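You operate a simulated robot arm through the tools that you are given. There is no shell and no other tool. Be economical: measure what you need, move in short steps, check, and stop when the job is done.

You run a simulated robot arm. Do the job below in one go: nothing can be reset, and whatever is moved stays where it is left.

TASK
Unplug the green band shell's liner, turn it till the stripes line up and plug it again.
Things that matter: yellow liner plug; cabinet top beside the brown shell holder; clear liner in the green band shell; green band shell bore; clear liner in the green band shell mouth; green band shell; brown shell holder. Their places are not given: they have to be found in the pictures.

It is judged by the outcome, as a careful person would: the job done as asked, and still so three seconds after it is handed in. It fails if anything else is knocked over, pushed out of place, dropped, spilled or broken.

THE ROBOT
A 5-joint arm with a two-finger parallel gripper, fixed in place. Base frame: the origin is at the foot of the arm, x ahead of it, y to its left, z up; the work surface is at about z = 4. Readings come in mm, degrees, newtons and seconds.
With the tool pointing down near the work surface it reaches from about 260 to 600 mm from the base axis. Its first joint turns from -66.0 to 66.0 degrees. The tool tilts only in the upright plane through the base axis and itself; it spins freely about its own axis. Payload 1.57 kg.
The TCP is the grasp point between the finger pads, 30 mm short of the fingertips. In the tool frame z runs along the fingers and y along their closing line. Largest opening 80 mm; finger width 17, thickness 12; the body of the gripper, 40 by 82 mm, starts 80 mm behind the TCP.
Orientation is that of the tool frame in the base frame, as a unit quaternion [x, y, z, w]. With the fingers straight down and closing along the base's y, the tool's x points along the base's -x, its y along +y and its z along -z.

THE INTERFACE
- The arm moves only by the tool drive_tool. Its argument "moves" is a list of rows, each an object (a shift or turn left out is 0, a gripper value left out holds the last) with "jaw": the gripper command, from -1 (fully open) to 1 (shut), values between in proportion; "dp": the shift along the base's x, y, z in mm, a list of three; "rotation": the turn, a rotation vector about the base's x, y, z in rad, a list of three. In form: [{"jaw": jaw, "dp": [tx, ty, tz], "rotation": [rx, ry, rz]}, ...]. A call has 1 to 20 rows; each row shifts and turns the commanded pose from where the row before left it. Each row takes 0.2 s and may step no farther than 50 mm and 8.6 degrees from the row before; otherwise, or with a gripper value out of range, the whole call is refused. Where a pose cannot be reached the arm comes as near as it can. A force on the tool above 40 N (or 10 N above the force at the start of the call, whichever is more), or a blocked arm, ends the call early, and 0.2 s more pass. Each finger travels about 153 mm/s and halts on what it meets, pressing with about 40 N; the grip force reading is that of the motor and also rises with nothing between the fingers. The clock runs only during rows and for 0.2 s after the last one: add rows that do not move to give the fingers time. It gives the time, the measured TCP pose, the force on the tool (base axes), the opening and the grip force at its end, in the units of the frame above (readings bear some noise), and new pictures: "show" is both (left out), scene, wrist or none.
- Cameras (640 x 400 px; columns grow to the right, rows downward): "scene" is fixed at [44.3, 398.7, 529.5]; the picture's right is [-0.69, -0.72, 0.00], its down [-0.37, 0.35, -0.86] and it looks along [0.62, -0.60, -0.51] (base axes); focal length 215 px, centre (320, 200). "wrist" rides on the gripper at [-32, 0, -78] in the tool frame; the picture's right is [0.00, -1.00, 0.00], its down [0.97, 0.00, -0.24] and it looks along [0.24, 0.00, 0.97] (tool axes); focal length 218 px, centre (320, 200).
- locate(camera, pixels): there is no depth. For up to 12 entries [column, row, z] of the newest picture of that camera ("zoom" is the newest enlarged one), the place [x, y] in the base frame at which the ray of that pixel passes the height z, good to about 2 mm. It takes no simulated time.
- close_up(camera, box): a new picture of the part [left, top, right, bottom] of that camera's present view, enlarged. It takes no simulated time.
- hand_in(): hands the job in; it is judged then, once.

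Go step by step. Measure first, check grasps and placings, and put right what went wrong. The budget is 80 turns and 150 pictures, counting those below and the enlarged ones. Unless the task says otherwise, let go and move clear before handing in, and close with one line.

The tools are called after "Call:" by a JSON object that holds its "name" and its "arguments". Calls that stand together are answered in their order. drive_tool: Moves the arm, as the interface text tells. Its arguments: {"type":"object","properties":{"moves":{"type":"array","items":{"type":"object","properties":{"jaw":{"type":"number"},"dp":{"type":"array","items":{"type":"number"}},"rotation":{"type":"array","items":{"type":"number"}}}}},"show":{"type":"string","enum":["both","scene","wrist","none"]}},"required":["moves"]} The other tools are called the same way: locate (camera, pixels) gives the place at which the rays of pixels pass given heights; close_up (camera, box) takes an enlarged picture of a part of a camera's view; hand_in () hands the job in.

At the start:

```text
t: 0.0
position: [336.4, 54.6, 468.2]
ee_rot: [0.0, 1.0, 0.0, 0.001]
contact_force: [0.0, -0.5, 0.4]
gripper_width: 80.2
finger_force: 0.1
```

scene: 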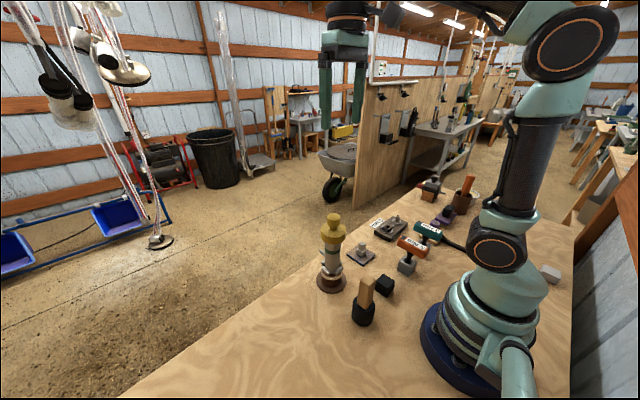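
wrist: 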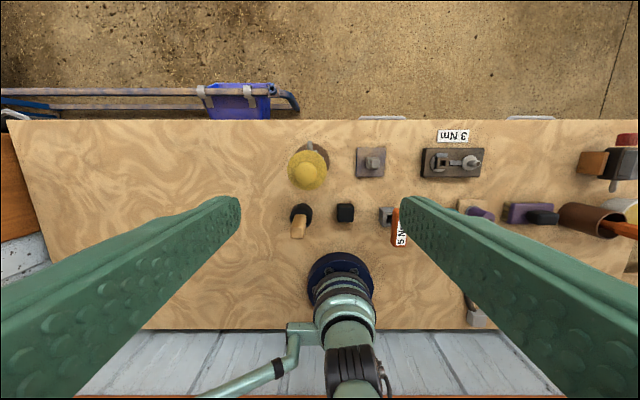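

The scene shows a yellow-topped object near (332,250) on a brown base. I'll enlarge both views to find the shell, liner and stripes.

Call:
{"name": "close_up", "arguments": {"camera": "scene", "box": [290, 200, 390, 300]}}

Call:
{"name": "close_up", "arguments": {"camera": "scene", "box": [340, 160, 500, 330]}}

Call:
{"name": "close_up", "arguments": {"camera": "wrist", "box": [260, 120, 420, 250]}}

```text
4.00 times, centred on (340, 250) of scene
```

zoom: 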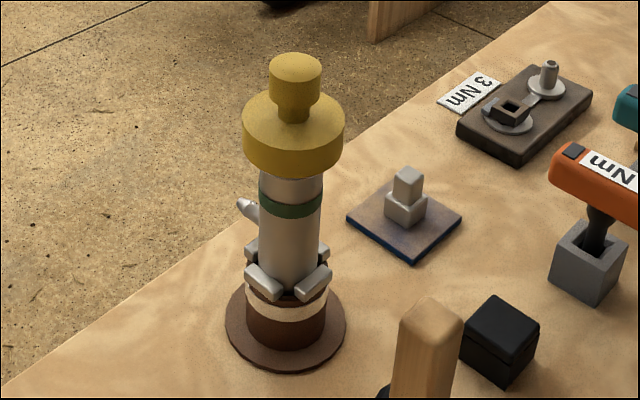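

```text
2.35 times, centred on (420, 245) of scene
```

zoom: 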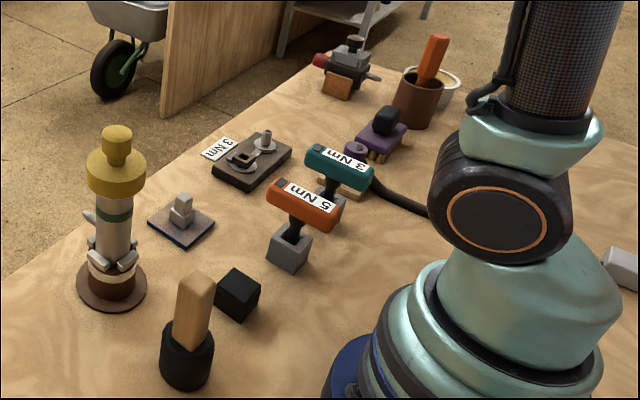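

```text
3.08 times, centred on (340, 185) of wrist
```

zoom: 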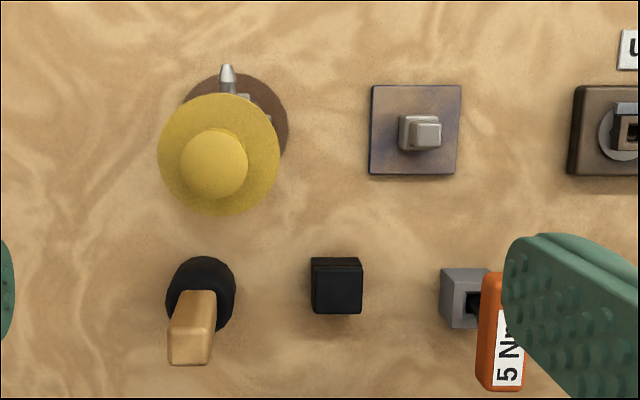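

The yellow plug, with its knob, sits on top of the green-banded shell in the brown holder. I'll locate the base and the knob from both views.

Call:
{"name": "locate", "arguments": {"camera": "scene", "pixels": [[331, 281, 8], [333.7, 217, 150], [333.7, 217, 160], [333.7, 217, 170], [333.7, 217, 180], [333.7, 217, 190], [333.7, 217, 200], [333, 232, 150], [333, 232, 160], [333, 232, 140]]}}

Call:
{"name": "locate", "arguments": {"camera": "wrist", "pixels": [[313, 160.6, 8], [305.3, 173, 150], [305.3, 173, 160], [305.3, 173, 170], [305.3, 173, 180], [305.3, 173, 190], [305.3, 173, 200], [371, 162, 6], [301, 213, 10], [345, 213, 20]]}}

```text
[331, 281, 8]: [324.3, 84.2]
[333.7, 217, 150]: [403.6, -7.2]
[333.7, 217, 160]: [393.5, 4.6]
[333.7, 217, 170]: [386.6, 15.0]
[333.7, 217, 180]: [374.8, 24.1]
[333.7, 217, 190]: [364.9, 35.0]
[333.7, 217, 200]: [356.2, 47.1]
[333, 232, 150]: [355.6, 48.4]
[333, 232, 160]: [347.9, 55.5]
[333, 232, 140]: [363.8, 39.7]
```

```text
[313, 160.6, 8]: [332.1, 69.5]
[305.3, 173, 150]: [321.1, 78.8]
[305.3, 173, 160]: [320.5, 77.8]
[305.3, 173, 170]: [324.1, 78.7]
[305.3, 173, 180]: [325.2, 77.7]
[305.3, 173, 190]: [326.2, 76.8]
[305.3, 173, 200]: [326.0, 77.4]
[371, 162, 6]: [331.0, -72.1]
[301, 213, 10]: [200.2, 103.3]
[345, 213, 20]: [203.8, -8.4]
```

The plug axis is at about (327,78) and the knob top at z≈230. I'll move above it and look.

Call:
{"name": "drive_tool", "arguments": {"moves": [{"jaw": -1, "dp": [-5, 12, -40]}, {"dp": [-4, 11, -40]}, {"dp": [0, 0, -40]}, {"dp": [0, 0, -30]}, {}]}}

```text
t: 1.2
position: [327.7, 79.6, 318.4]
ee_rot: [-0.001, 1.0, 0.001, 0.0]
contact_force: [-1.0, -0.2, -0.1]
gripper_width: 80.1
finger_force: 0.1
```

scene: 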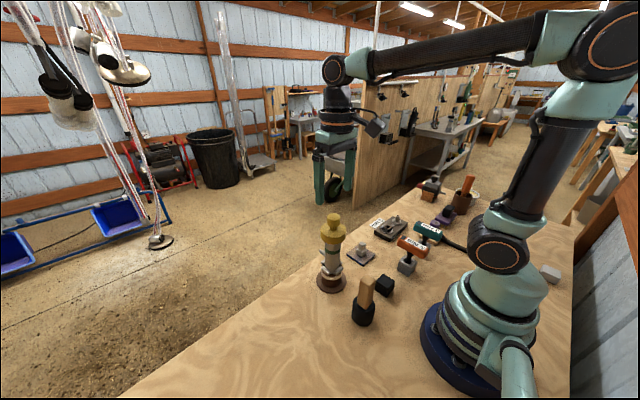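
wrist: 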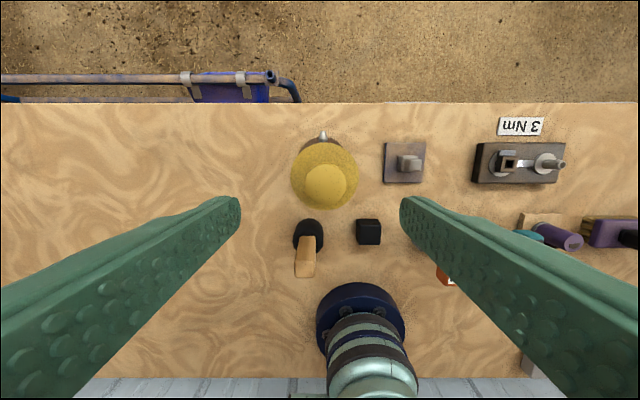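

Call:
{"name": "close_up", "arguments": {"camera": "wrist", "box": [270, 110, 370, 230]}}

Call:
{"name": "locate", "arguments": {"camera": "wrist", "pixels": [[326, 182, 190], [326, 182, 200], [326, 182, 210], [326, 182, 220], [326, 182, 230], [326, 182, 240], [324, 177, 190]]}}

Call:
{"name": "locate", "arguments": {"camera": "scene", "pixels": [[333.7, 217, 190], [333.7, 217, 210], [333.7, 217, 220], [333.7, 217, 230], [333.7, 217, 240], [333.7, 230, 200], [333.7, 230, 190], [333.7, 230, 180]]}}

```text
3.33 times, centred on (320, 170) of wrist
```

zoom: 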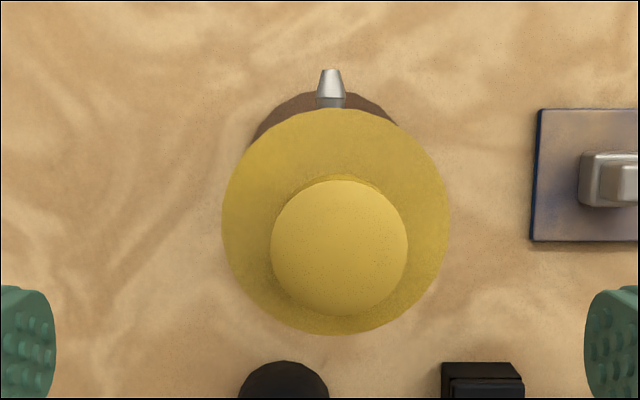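

```text
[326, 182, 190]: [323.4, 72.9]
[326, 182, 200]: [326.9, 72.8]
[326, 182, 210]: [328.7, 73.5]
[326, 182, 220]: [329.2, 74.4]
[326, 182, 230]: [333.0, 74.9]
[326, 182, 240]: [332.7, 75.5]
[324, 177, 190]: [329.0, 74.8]
```

```text
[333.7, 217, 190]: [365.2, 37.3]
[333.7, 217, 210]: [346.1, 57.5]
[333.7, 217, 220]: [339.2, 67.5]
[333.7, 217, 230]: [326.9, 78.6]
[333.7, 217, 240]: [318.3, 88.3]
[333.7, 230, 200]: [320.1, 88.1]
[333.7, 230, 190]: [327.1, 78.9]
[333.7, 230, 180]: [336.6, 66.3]
```

Axis at about (329,75.5), knob ≈33 mm wide with its top at z≈226 and the disc top ≈190. I'll descend so the fingertips straddle the knob just above the disc.

Call:
{"name": "drive_tool", "arguments": {"moves": [{"dp": [1.3, -4, 0]}, {"dp": [0, 0, -40]}, {"dp": [0, 0, -40]}, {"dp": [0, 0, -11]}, {}]}}

Call:
{"name": "close_up", "arguments": {"camera": "scene", "box": [290, 180, 390, 300]}}

```text
t: 2.4
position: [328.3, 75.1, 226.1]
ee_rot: [0.0, 1.0, 0.0, 0.0]
contact_force: [0.7, -0.5, 0.4]
gripper_width: 80.0
finger_force: 0.0
```

scene: 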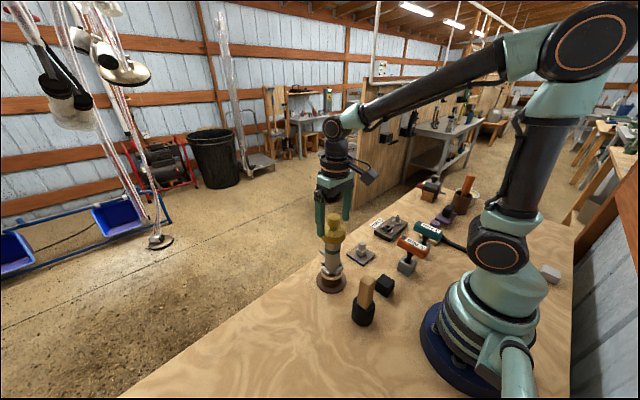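
wrist: 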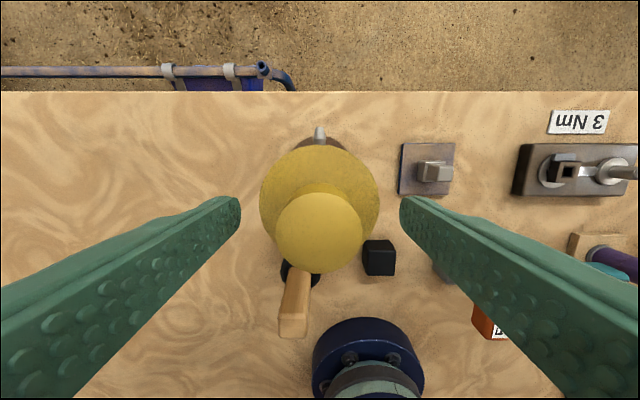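

```text
3.33 times, centred on (340, 240) of scene
```

zoom: 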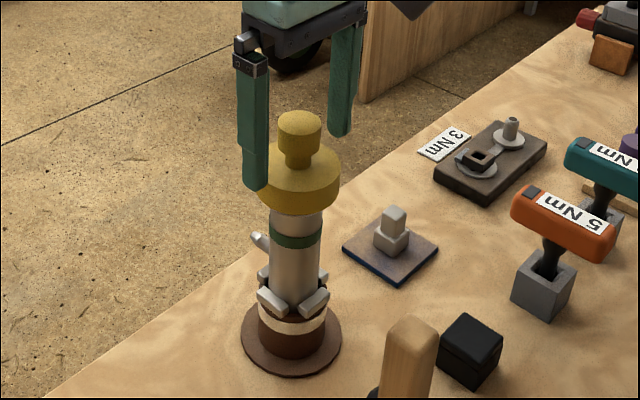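

The knob's top is centred at (319,232), just where the TCP projects. I'll close on the knob.

Call:
{"name": "drive_tool", "arguments": {"moves": [{"jaw": 1}, {}, {}]}}

```text
t: 3.2
position: [330.7, 74.5, 225.7]
ee_rot: [0.0, 1.0, 0.001, 0.0]
contact_force: [0.7, -0.3, -0.3]
gripper_width: 29.6
finger_force: 38.9
```

scene: 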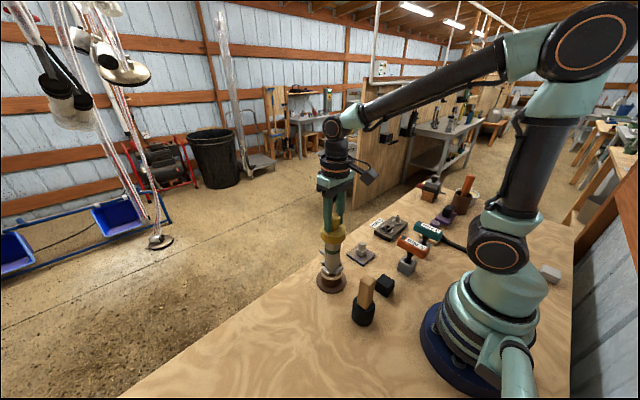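
wrist: 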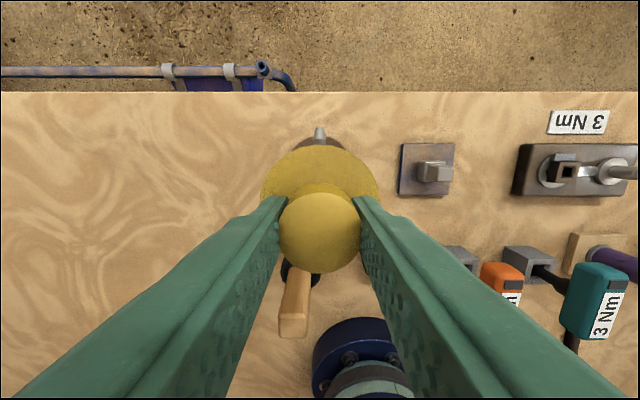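

The knob is gripped at 29.6 mm. I'll lift slowly while checking the force.

Call:
{"name": "drive_tool", "arguments": {"moves": [{"dp": [0, 0, 5]}, {"dp": [0, 0, 8]}, {"dp": [0, 0, 10]}, {}]}}

Call:
{"name": "close_up", "arguments": {"camera": "scene", "box": [290, 180, 390, 300]}}

```text
t: 4.2
position: [329.7, 73.1, 250.5]
ee_rot: [0.0, 1.0, 0.0, 0.0]
contact_force: [0.5, -0.7, -0.6]
gripper_width: 29.7
finger_force: 39.3
```

scene: 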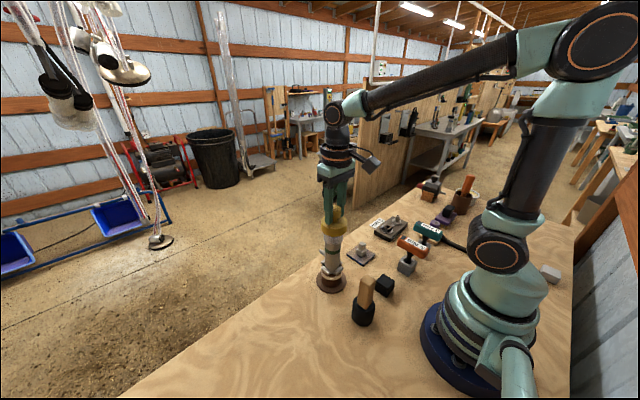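
wrist: 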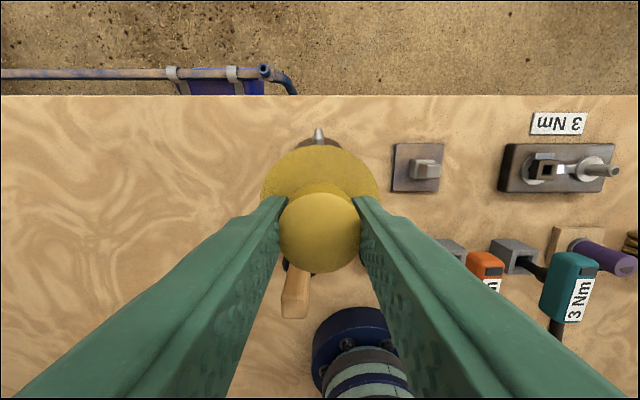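

```text
3.33 times, centred on (340, 240) of scene
```

zoom: 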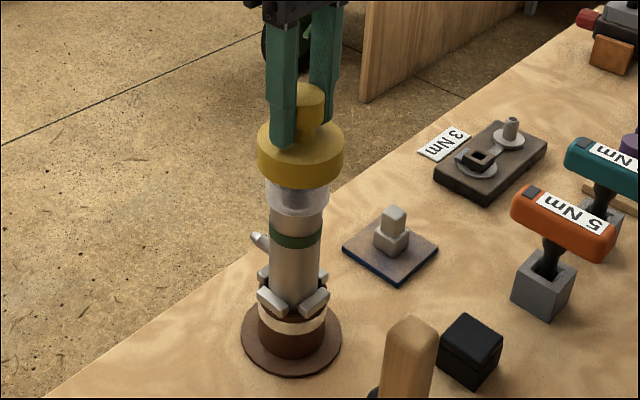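

The plug is rising and a clear collar shows at the shell mouth, around (297,200) in the enlargement. I'll lift further.

Call:
{"name": "drive_tool", "arguments": {"moves": [{"dp": [0, 0, 10]}, {"dp": [0, 0, 10]}, {"dp": [0, 0, 10]}, {"dp": [0, 0, 10]}, {}], "show": "scene"}}

Call:
{"name": "close_up", "arguments": {"camera": "scene", "box": [290, 180, 390, 300]}}

```text
t: 5.4
position: [328.8, 73.5, 290.3]
ee_rot: [0.0, 1.0, 0.0, -0.001]
contact_force: [0.3, -0.1, -0.7]
gripper_width: 29.3
finger_force: 39.0
```

scene: 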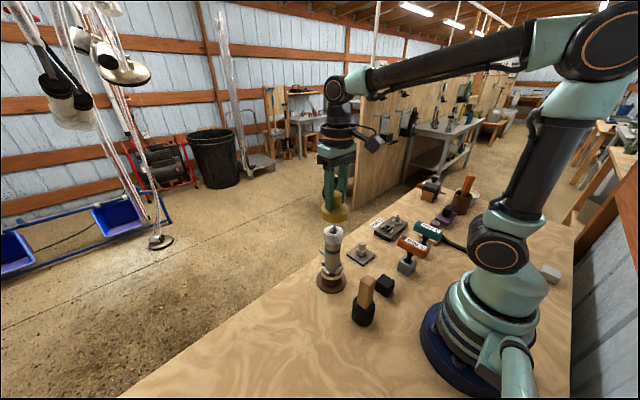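

```text
3.33 times, centred on (340, 240) of scene
```

zoom: 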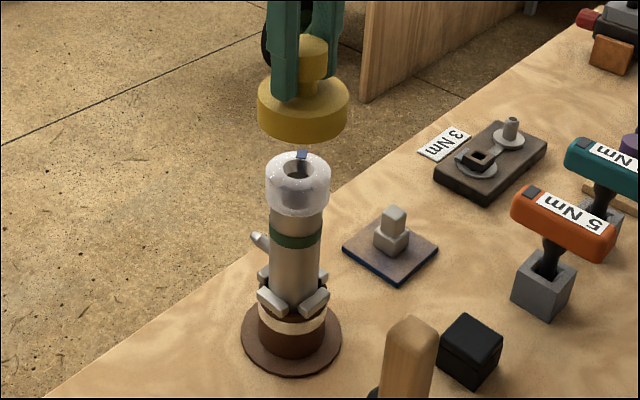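

The plug is clear and the liner collar with a blue stripe at (302,155) stays in the shell. I'll set the plug down on the open top at about y=180.

Call:
{"name": "drive_tool", "arguments": {"moves": [{"dp": [0, 35, 0]}, {"dp": [0, 35, 0]}, {"dp": [0, 36, 0]}, {"dp": [0, 0, -45]}, {"dp": [0, 0, -45]}, {"dp": [0, 0, -45]}, {"dp": [0, 0, -40]}, {"dp": [0, 0, -30]}, {}]}}

Call:
{"name": "close_up", "arguments": {"camera": "scene", "box": [220, 180, 380, 320]}}

```text
t: 7.4
position: [330.1, 181.5, 85.5]
ee_rot: [-0.001, 1.0, 0.0, 0.0]
contact_force: [-0.4, -0.5, -1.2]
gripper_width: 29.3
finger_force: 38.9
```

scene: 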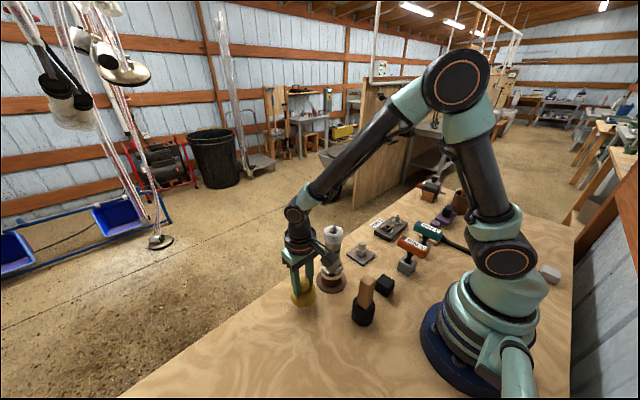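
wrist: 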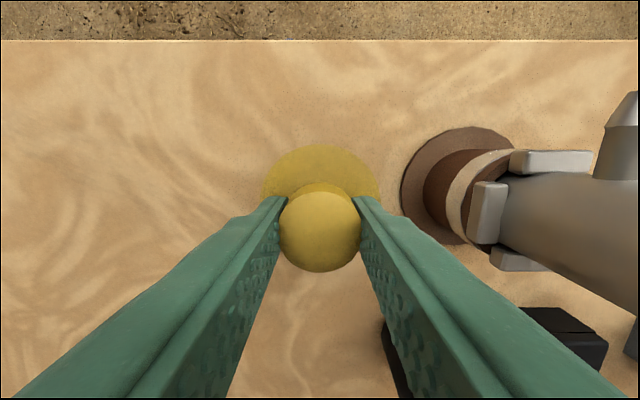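

```text
2.86 times, centred on (300, 250) of scene
```

zoom: 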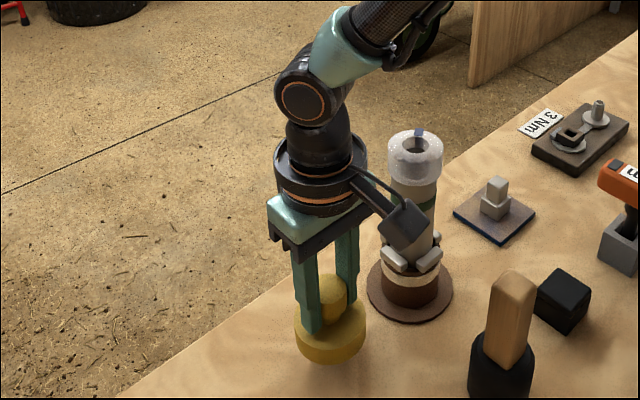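

The plug hangs over clear wood. I'll lower in small steps till contact.

Call:
{"name": "drive_tool", "arguments": {"moves": [{"dp": [0, 0, -8]}, {"dp": [0, 0, -5]}, {"dp": [0, 0, -4]}, {"dp": [0, 0, -3]}, {}]}}

Call:
{"name": "close_up", "arguments": {"camera": "scene", "box": [260, 250, 360, 320]}}

```text
t: 8.6
position: [328.8, 178.9, 65.9]
ee_rot: [-0.001, 1.0, 0.001, 0.0]
contact_force: [0.0, -0.4, -0.3]
gripper_width: 29.6
finger_force: 38.7
```

scene: 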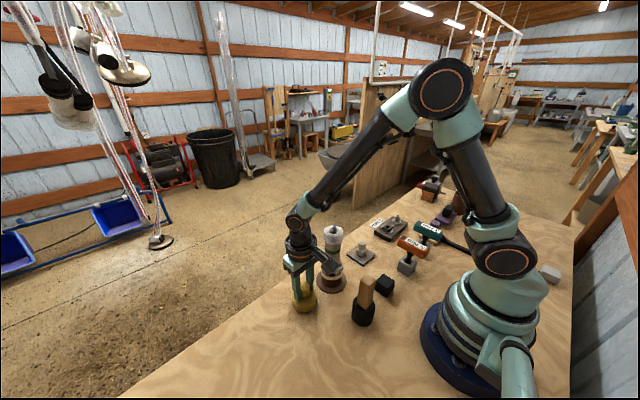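
wrist: 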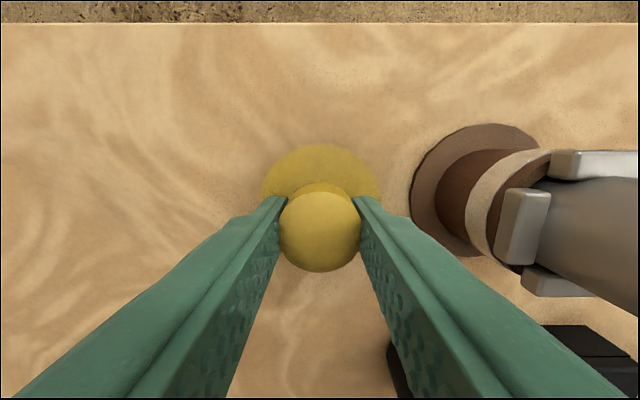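

```text
5.71 times, centred on (310, 285) of scene
```

zoom: 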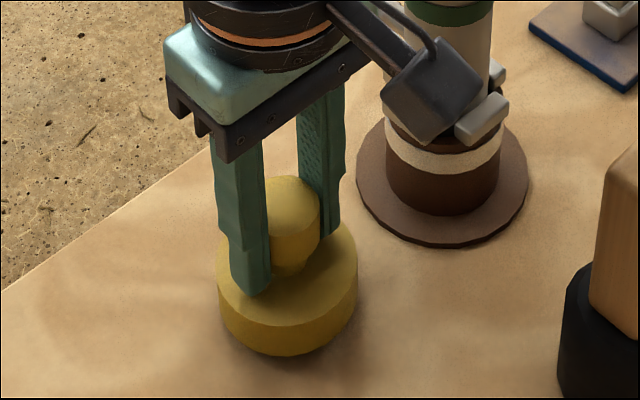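

Close to the top but no contact yet. I'll keep lowering in 1.5 mm steps.

Call:
{"name": "drive_tool", "arguments": {"moves": [{"dp": [0, 0, -1.5]}, {"dp": [0, 0, -1.5]}, {"dp": [0, 0, -1.5]}, {"dp": [0, 0, -1.5]}, {}], "show": "none"}}

Call:
{"name": "close_up", "arguments": {"camera": "scene", "box": [260, 250, 360, 320]}}

```text
t: 9.8
position: [328.2, 177.9, 60.7]
ee_rot: [-0.001, 1.0, 0.001, 0.0]
contact_force: [0.3, -0.1, -0.1]
gripper_width: 29.4
finger_force: 39.0
```

```text
5.71 times, centred on (310, 285) of scene
```

zoom: 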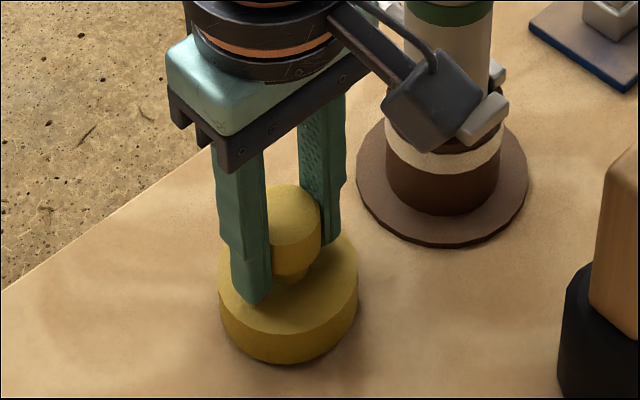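

Call:
{"name": "drive_tool", "arguments": {"moves": [{"dp": [0, 0, -1]}, {"dp": [0, 0, -1]}, {"dp": [0, 0, -1]}, {"dp": [0, 0, -1]}, {}], "show": "none"}}

Call:
{"name": "close_up", "arguments": {"camera": "scene", "box": [260, 250, 360, 320]}}

```text
t: 11.0
position: [328.9, 179.6, 56.4]
ee_rot: [0.0, 1.0, 0.0, 0.0]
contact_force: [-12.0, -6.3, 34.3]
gripper_width: 29.4
finger_force: 38.6
```

```text
5.71 times, centred on (310, 285) of scene
```

zoom: 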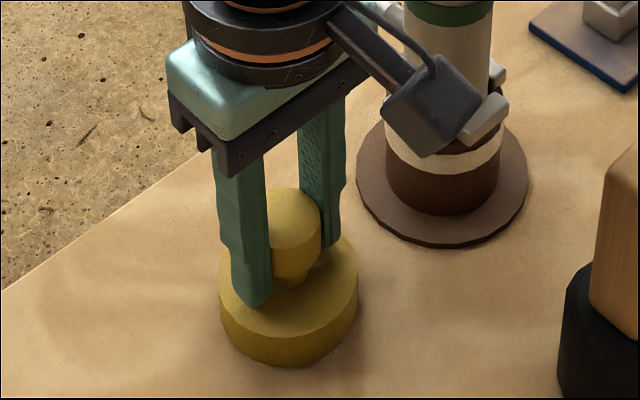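

Contact (34 N): the plug stands on the top. I'll ease off, open and rise.

Call:
{"name": "drive_tool", "arguments": {"moves": [{"dp": [0, 0, 0.8]}, {"jaw": -0.3}, {"jaw": -1}, {}, {"dp": [0, 0, 40]}, {"dp": [0, 0, 50]}, {"dp": [0, 0, 50]}, {"dp": [0, 0, 50]}, {"dp": [0, 0, 50]}, {}]}}

Call:
{"name": "close_up", "arguments": {"camera": "scene", "box": [270, 210, 380, 310]}}

Call:
{"name": "close_up", "arguments": {"camera": "scene", "box": [313, 215, 353, 255]}}

```text
t: 13.2
position: [330.5, 177.9, 295.9]
ee_rot: [0.001, 1.0, -0.001, 0.0]
contact_force: [-0.1, -0.8, 0.3]
gripper_width: 80.0
finger_force: 0.1
```

scene: 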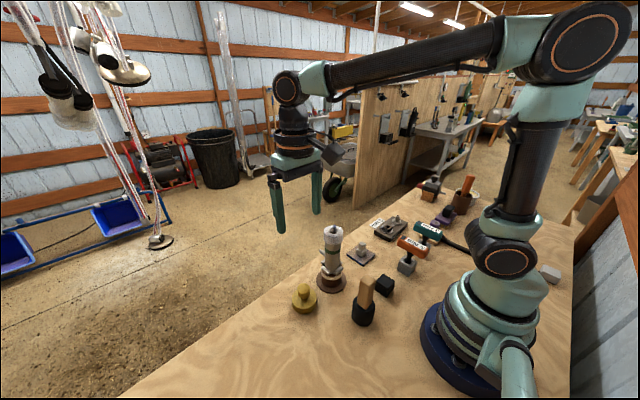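
wrist: 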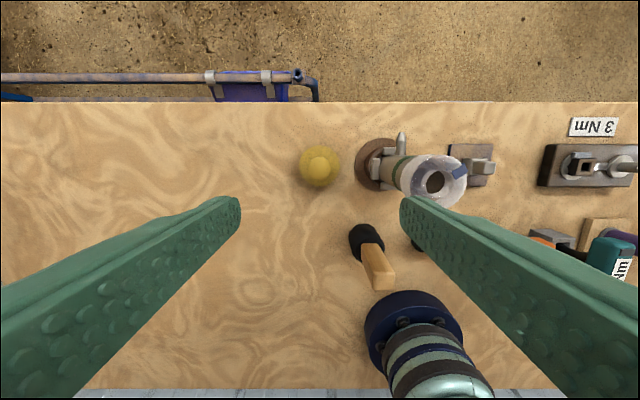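

```text
4.00 times, centred on (325, 260) of scene
```

zoom: 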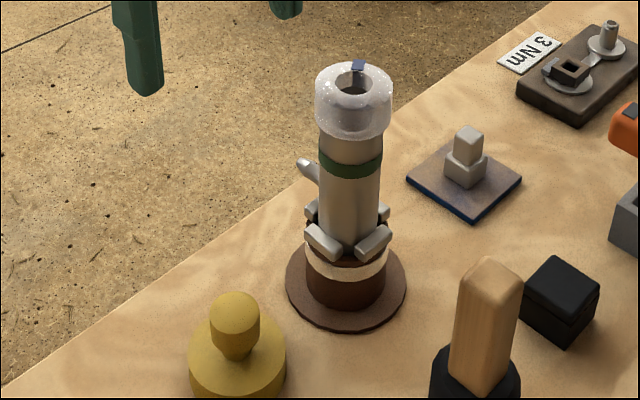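

```text
10.00 times, centred on (333, 235) of scene
```

zoom: 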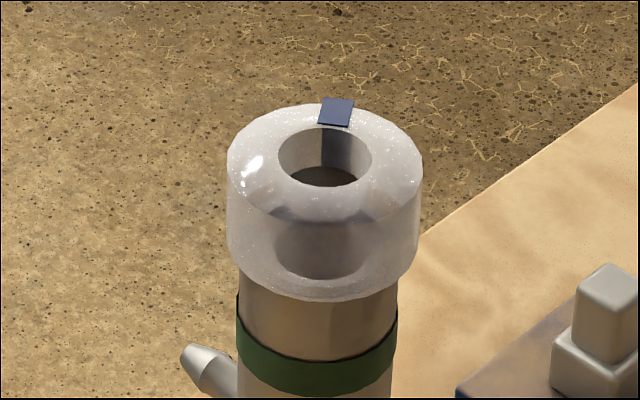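

The liner mouth shows a blue stripe on its rim at (336,110) in the 10× enlargement. The shell's own stripe isn't visible yet, so I'll look from above with the wrist camera.

Call:
{"name": "drive_tool", "arguments": {"moves": [{"dp": [0, -50, 0]}, {"dp": [0, -50, 0]}, {}], "show": "wrist"}}

Call:
{"name": "close_up", "arguments": {"camera": "wrist", "box": [270, 110, 370, 230]}}

```text
t: 14.0
position: [329.7, 77.9, 292.6]
ee_rot: [0.0, 1.0, 0.0, 0.0]
contact_force: [-0.6, -0.6, 0.0]
gripper_width: 80.1
finger_force: 0.1
```

wrist: 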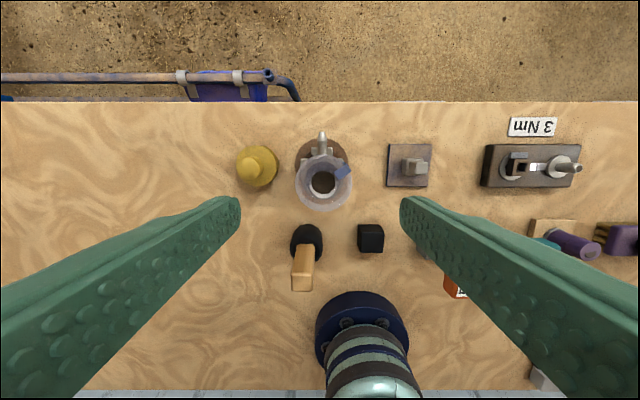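

```text
3.33 times, centred on (320, 170) of wrist
```

zoom: 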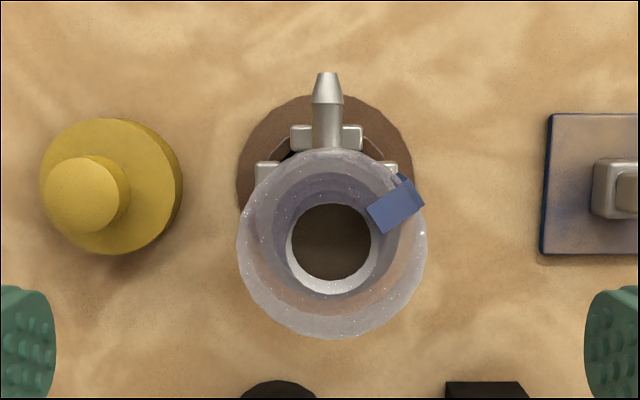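

The liner's stripe points to about azimuth −60° (towards +x, −y). I need the shell's stripe, so I'll look at its −y side from y≈−40.

Call:
{"name": "drive_tool", "arguments": {"moves": [{"dp": [-5, -40, 0]}, {"dp": [-5, -40, 0]}, {"dp": [0, -38, -30]}, {"dp": [0, 0, -40]}, {"dp": [0, 0, -32]}, {}], "show": "wrist"}}

Call:
{"name": "close_up", "arguments": {"camera": "wrist", "box": [0, 120, 160, 260]}}

```text
t: 15.4
position: [319.8, -39.5, 192.3]
ee_rot: [0.0, 1.0, 0.001, 0.0]
contact_force: [-0.3, 0.7, -0.1]
gripper_width: 80.1
finger_force: 0.0
```

wrist: 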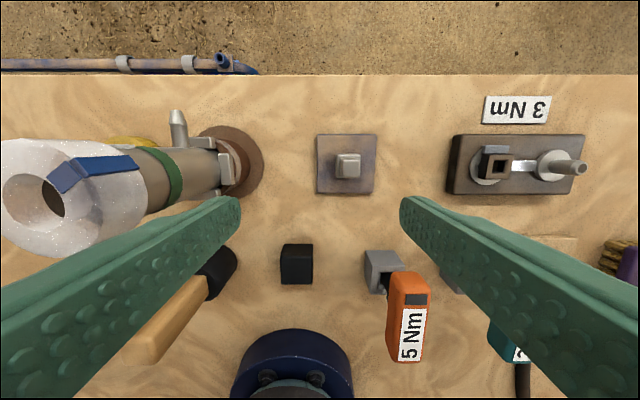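

```text
2.86 times, centred on (80, 190) of wrist
```

zoom: 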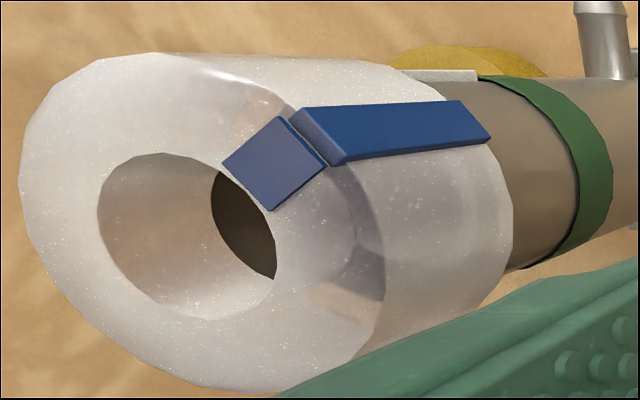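

A white strip appears on the shell's +x side at (440,75) in the enlargement. I'll look from the +x side.

Call:
{"name": "drive_tool", "arguments": {"moves": [{"dp": [40, 0, 10]}, {"dp": [40, 0, 0]}, {"dp": [5, 40, 0]}, {"dp": [0, 40, 0]}, {"dp": [0, 35, 0]}, {}], "show": "wrist"}}

Call:
{"name": "close_up", "arguments": {"camera": "wrist", "box": [240, 210, 400, 400]}}

```text
t: 16.8
position: [403.5, 74.3, 203.2]
ee_rot: [0.0, 1.0, 0.001, 0.0]
contact_force: [0.3, 0.5, -0.8]
gripper_width: 80.2
finger_force: 0.1
```

wrist: 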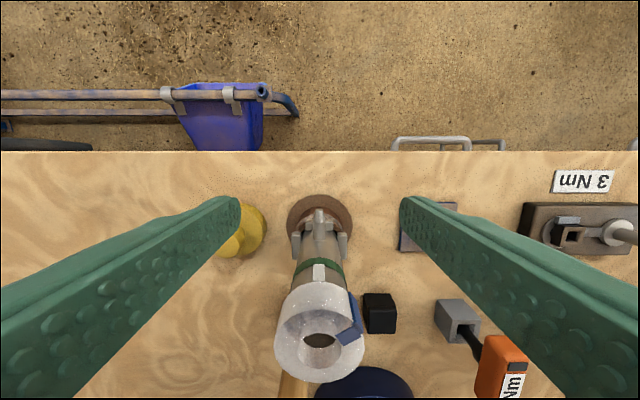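

```text
2.11 times, centred on (320, 305) of wrist
```

zoom: 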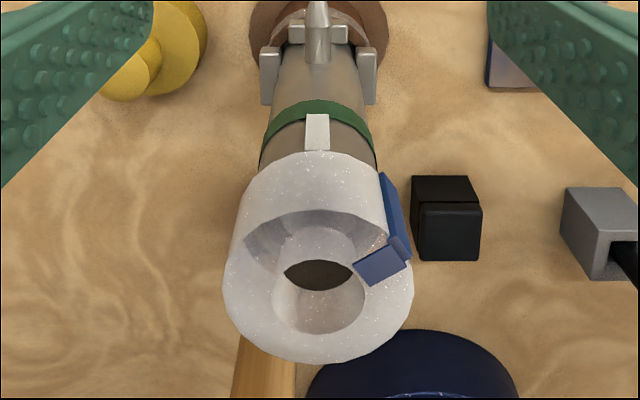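

The shell's white stripe is at azimuth ≈0°, in line with the nozzle, and the liner's blue one at ≈−60°. I'll go above the liner and pre-turn the tool −60°, so the fingers avoid the raised stripe and a +60° turn ends square.

Call:
{"name": "drive_tool", "arguments": {"moves": [{"dp": [0, 0, 45], "rotation": [0, 0, -0.1496]}, {"dp": [-37, 0.5, 0], "rotation": [0, 0, -0.1496]}, {"dp": [-37, 0, 0], "rotation": [0, 0, -0.1496]}, {"rotation": [0, 0, -0.1496]}, {"rotation": [0, 0, -0.1496]}, {"rotation": [0, 0, -0.1496]}, {"rotation": [0, 0, -0.1496]}, {}], "show": "both"}}

Call:
{"name": "close_up", "arguments": {"camera": "wrist", "box": [240, 120, 400, 280]}}

```text
t: 18.6
position: [329.6, 77.8, 249.9]
ee_rot: [0.501, 0.866, 0.0, 0.0]
contact_force: [0.1, 0.6, 0.2]
gripper_width: 80.2
finger_force: 0.1
```

scene: 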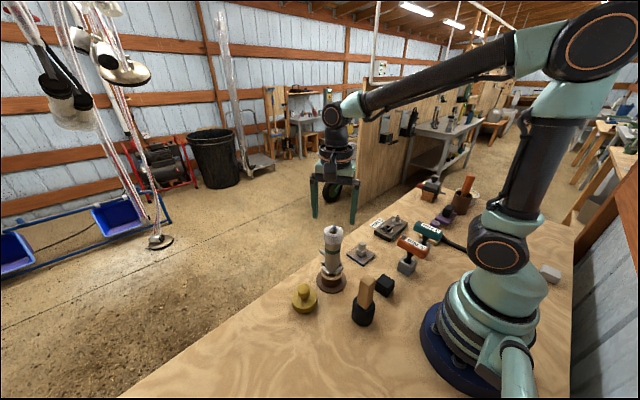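
wrist: 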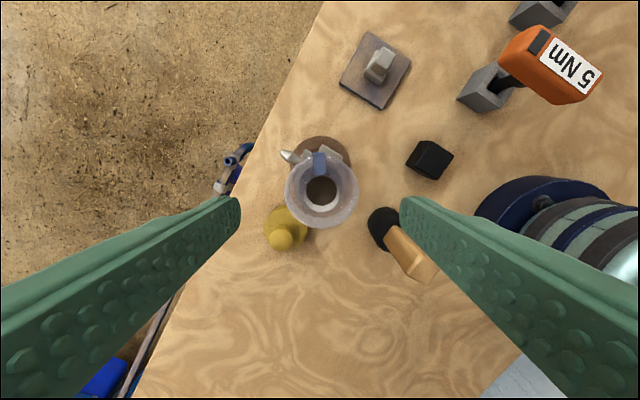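

```text
2.50 times, centred on (320, 200) of wrist
```

zoom: 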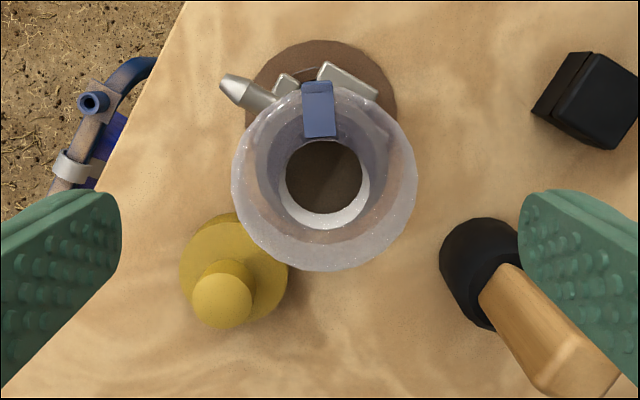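

The stripe sits almost at the top of the turned picture, as wanted, and the TCP is about 3 mm off in y. I'll correct and descend around the collar.

Call:
{"name": "drive_tool", "arguments": {"moves": [{"dp": [0, -3, 0]}, {"dp": [0, 0, -25]}, {"dp": [0, 0, -20]}, {"dp": [0, 0, -8]}, {}], "show": "wrist"}}

Call:
{"name": "close_up", "arguments": {"camera": "scene", "box": [290, 190, 380, 290]}}

```text
t: 19.8
position: [330.0, 74.8, 195.8]
ee_rot: [0.5, 0.866, 0.0, 0.0]
contact_force: [0.0, 0.7, -0.4]
gripper_width: 80.0
finger_force: 0.1
```

wrist: 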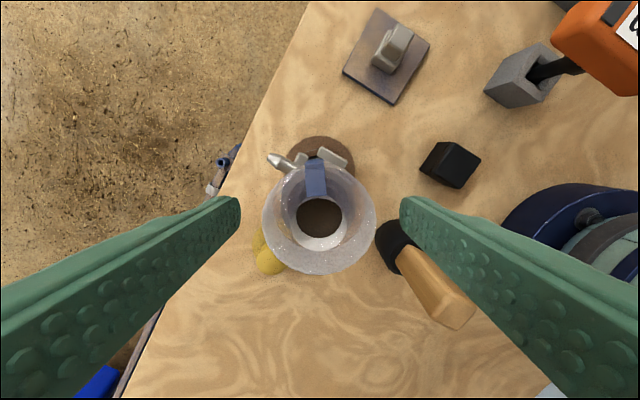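

```text
4.00 times, centred on (335, 240) of scene
```

zoom: 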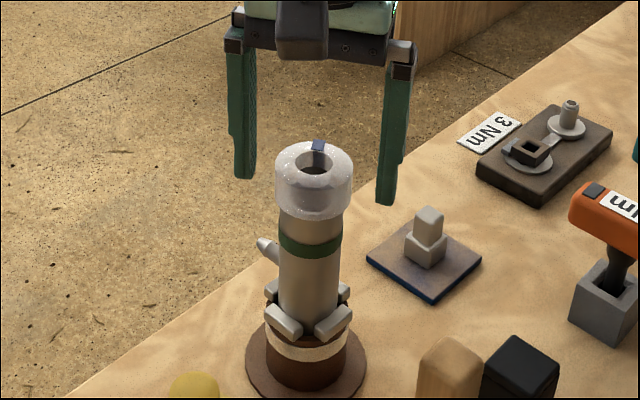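

The fingers straddle the collar with the stripe between them. I'll drop 4 mm more and close.

Call:
{"name": "drive_tool", "arguments": {"moves": [{"dp": [0, 0, -4]}, {"jaw": 0.2}, {"jaw": 1}, {}, {}], "show": "wrist"}}

Call:
{"name": "close_up", "arguments": {"camera": "scene", "box": [290, 190, 380, 290]}}

```text
t: 21.0
position: [329.7, 73.1, 192.4]
ee_rot: [0.5, 0.866, 0.0, -0.001]
contact_force: [-1.5, -0.9, 0.0]
gripper_width: 48.4
finger_force: 39.9
```

wrist: 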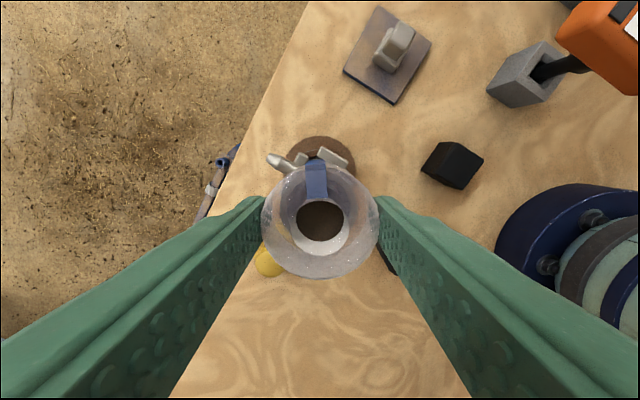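

```text
4.00 times, centred on (335, 240) of scene
```

zoom: 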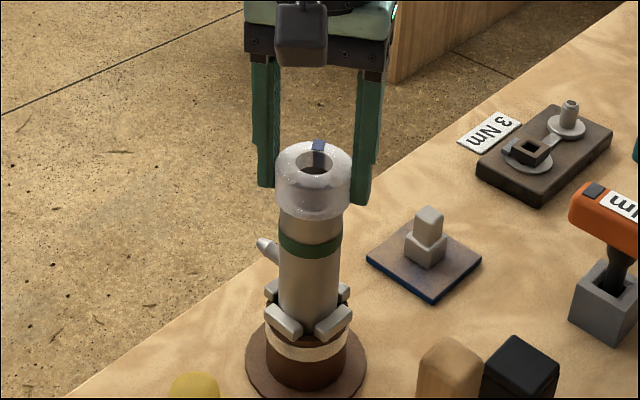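

The collar is held at 48.4 mm. I'll turn a little about +z and check that the liner follows while the shell stays.

Call:
{"name": "drive_tool", "arguments": {"moves": [{"rotation": [0, 0, 0.12]}, {"rotation": [0, 0, 0.14]}, {}], "show": "wrist"}}

Call:
{"name": "close_up", "arguments": {"camera": "scene", "box": [290, 190, 380, 290]}}

```text
t: 21.8
position: [331.1, 74.1, 192.1]
ee_rot: [0.383, 0.924, 0.0, 0.0]
contact_force: [0.2, 1.3, 0.9]
gripper_width: 48.5
finger_force: 40.3
```

wrist: 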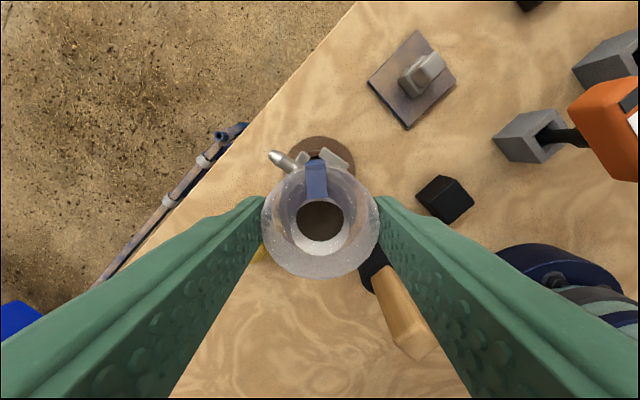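

```text
4.00 times, centred on (335, 240) of scene
```

zoom: 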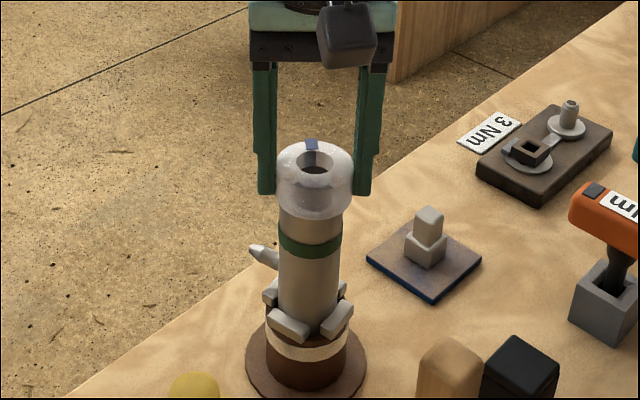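

The nozzle and clamp turned together with the liner, so the shell is being dragged round. I'll turn back first to restore it.

Call:
{"name": "drive_tool", "arguments": {"moves": [{"rotation": [0, 0, -0.14]}, {"rotation": [0, 0, -0.12]}, {}], "show": "wrist"}}

Call:
{"name": "close_up", "arguments": {"camera": "scene", "box": [290, 190, 380, 290]}}

```text
t: 22.6
position: [330.5, 72.7, 192.8]
ee_rot: [0.501, 0.865, 0.001, 0.0]
contact_force: [-0.8, 0.1, 7.1]
gripper_width: 48.5
finger_force: 39.8
```

wrist: 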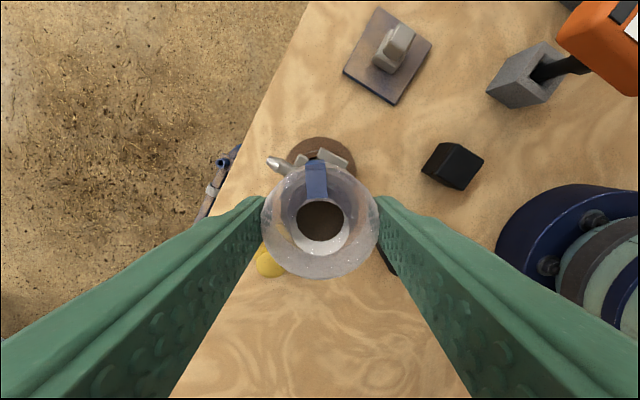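

```text
4.00 times, centred on (335, 240) of scene
```

zoom: 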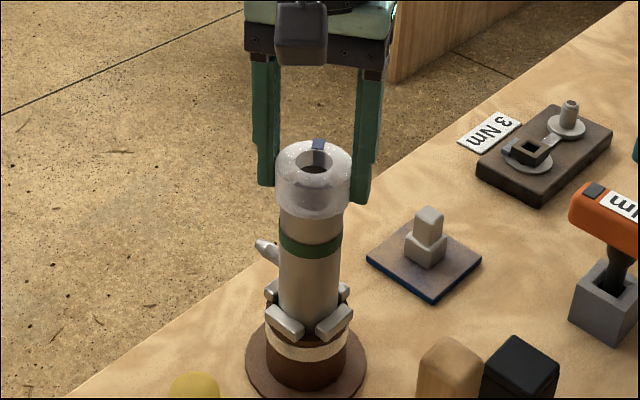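

Restored. Now I'll pull the liner up gently and see what follows.

Call:
{"name": "drive_tool", "arguments": {"moves": [{"dp": [0, 0, 2]}, {"dp": [0, 0, 3]}, {"dp": [0, 0, 3]}, {}], "show": "wrist"}}

Call:
{"name": "close_up", "arguments": {"camera": "scene", "box": [290, 190, 380, 290]}}

```text
t: 23.6
position: [330.6, 74.3, 199.8]
ee_rot: [0.5, 0.866, -0.002, 0.0]
contact_force: [0.0, -0.2, -8.7]
gripper_width: 48.2
finger_force: 39.6
```

wrist: 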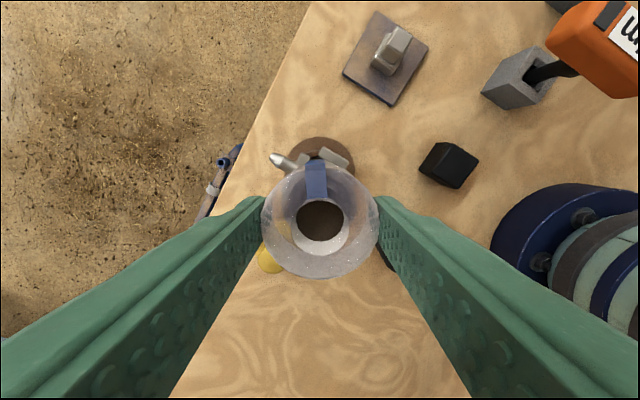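

```text
4.00 times, centred on (335, 240) of scene
```

zoom: 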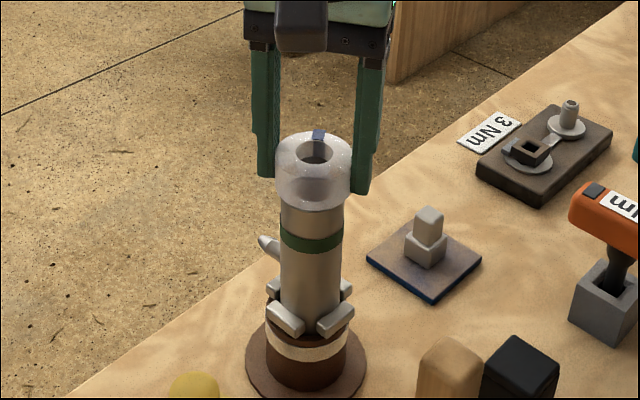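

The rim rose, but the shell seems to have risen partly too. I'll enlarge to compare, looking at the band and clamps.

Call:
{"name": "close_up", "arguments": {"camera": "scene", "box": [310, 215, 360, 290]}}

Call:
{"name": "close_up", "arguments": {"camera": "wrist", "box": [250, 130, 390, 290]}}

```text
5.33 times, centred on (335, 252) of scene
```

zoom: 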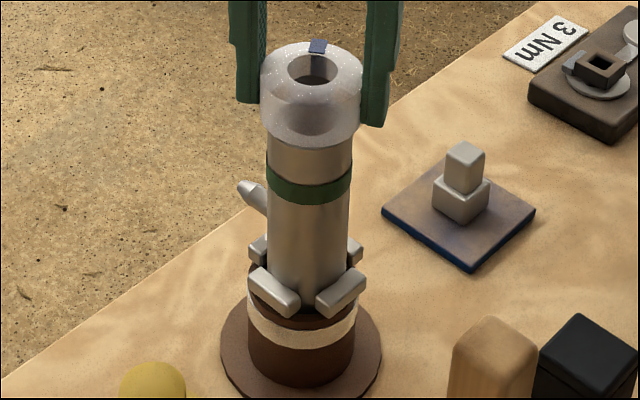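

```text
2.50 times, centred on (320, 210) of wrist
```

zoom: 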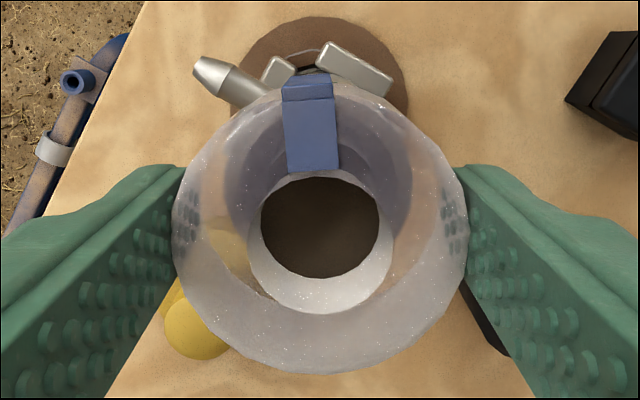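

Call:
{"name": "drive_tool", "arguments": {"moves": [{"dp": [0, 0, 3]}, {"dp": [0, 0, 3]}, {}], "show": "none"}}

Call:
{"name": "close_up", "arguments": {"camera": "scene", "box": [310, 215, 360, 290]}}

```text
t: 24.4
position: [330.6, 71.7, 206.3]
ee_rot: [0.5, 0.866, 0.001, 0.0]
contact_force: [-1.2, 0.6, -0.6]
gripper_width: 48.4
finger_force: 39.8
```

```text
5.33 times, centred on (335, 252) of scene
```

zoom: 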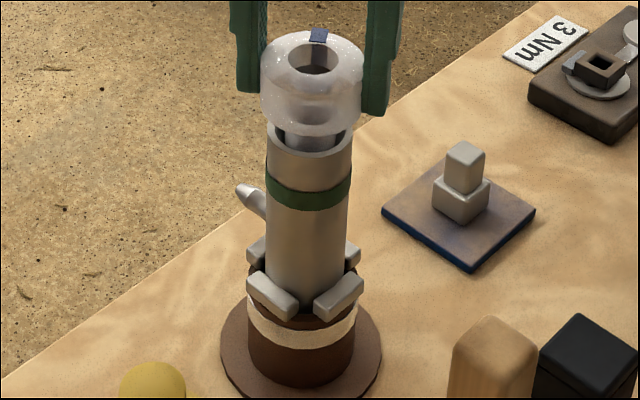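

The liner has popped out of its seat: the shell's mouth rim shows at (310,150) and the shell has settled back. With the liner loose in the bore, I'll turn it by +54°, from its measured stripe azimuth of −54° to 0°.

Call:
{"name": "drive_tool", "arguments": {"moves": [{"rotation": [0, 0, 0.1346]}, {"rotation": [0, 0, 0.1346]}, {}], "show": "wrist"}}

Call:
{"name": "close_up", "arguments": {"camera": "scene", "box": [310, 215, 360, 290]}}

```text
t: 25.2
position: [331.4, 73.1, 206.0]
ee_rot: [0.379, 0.925, 0.0, 0.0]
contact_force: [-0.1, -1.1, -1.5]
gripper_width: 48.3
finger_force: 39.7
```

wrist: 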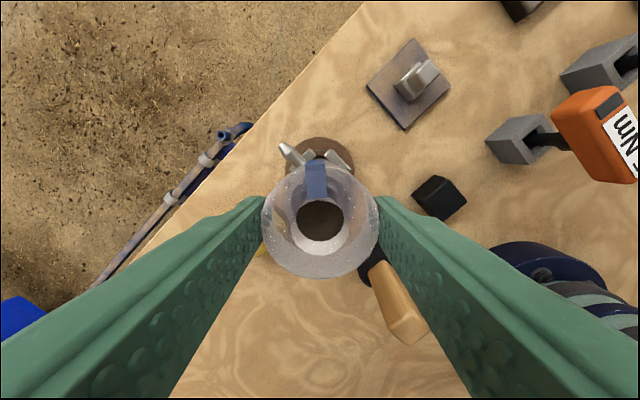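

```text
5.33 times, centred on (335, 252) of scene
```

zoom: 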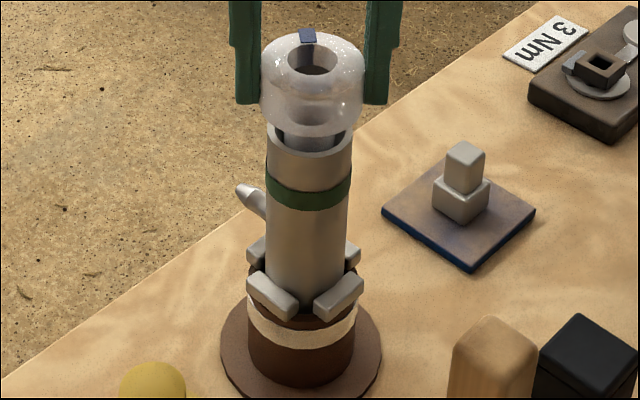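

Now only the liner turns; the nozzle and clamps hold still. I'll finish the turn.

Call:
{"name": "drive_tool", "arguments": {"moves": [{"rotation": [0, 0, 0.1346]}, {"rotation": [0, 0, 0.1346]}, {"rotation": [0, 0, 0.1346]}, {"rotation": [0, 0, 0.1346]}, {"rotation": [0, 0, 0.1346]}, {}], "show": "wrist"}}

Call:
{"name": "close_up", "arguments": {"camera": "scene", "box": [310, 215, 360, 290]}}

Call:
{"name": "close_up", "arguments": {"camera": "wrist", "box": [250, 130, 390, 290]}}

```text
t: 26.6
position: [331.3, 74.6, 206.0]
ee_rot: [0.052, 0.999, -0.001, 0.0]
contact_force: [-0.2, 0.9, -1.1]
gripper_width: 48.5
finger_force: 39.5
```

wrist: 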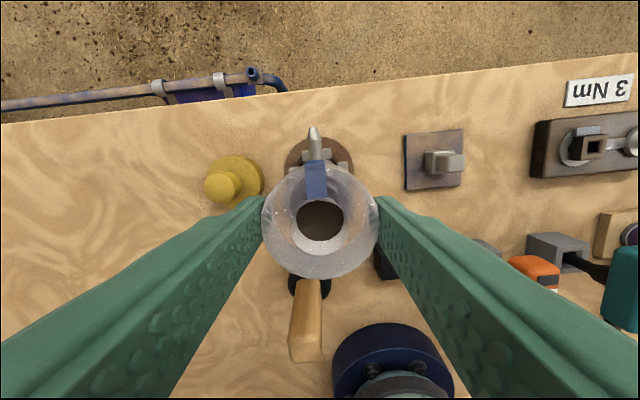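

```text
5.33 times, centred on (335, 252) of scene
```

zoom: 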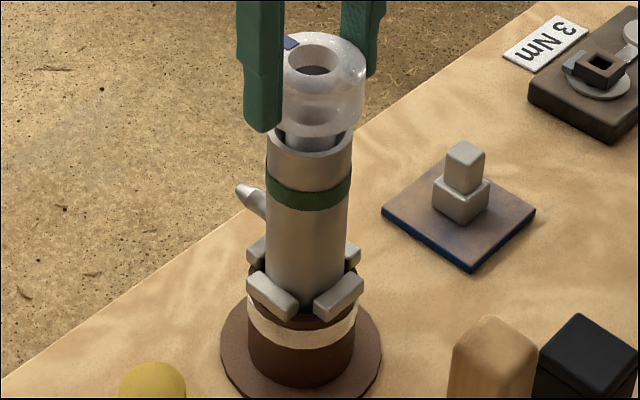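

```text
2.50 times, centred on (320, 210) of wrist
```

zoom: 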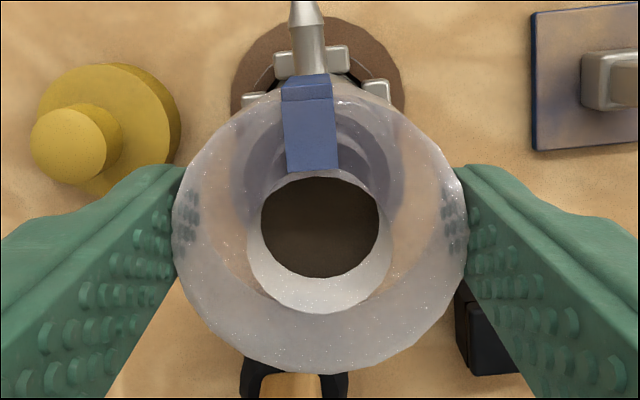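

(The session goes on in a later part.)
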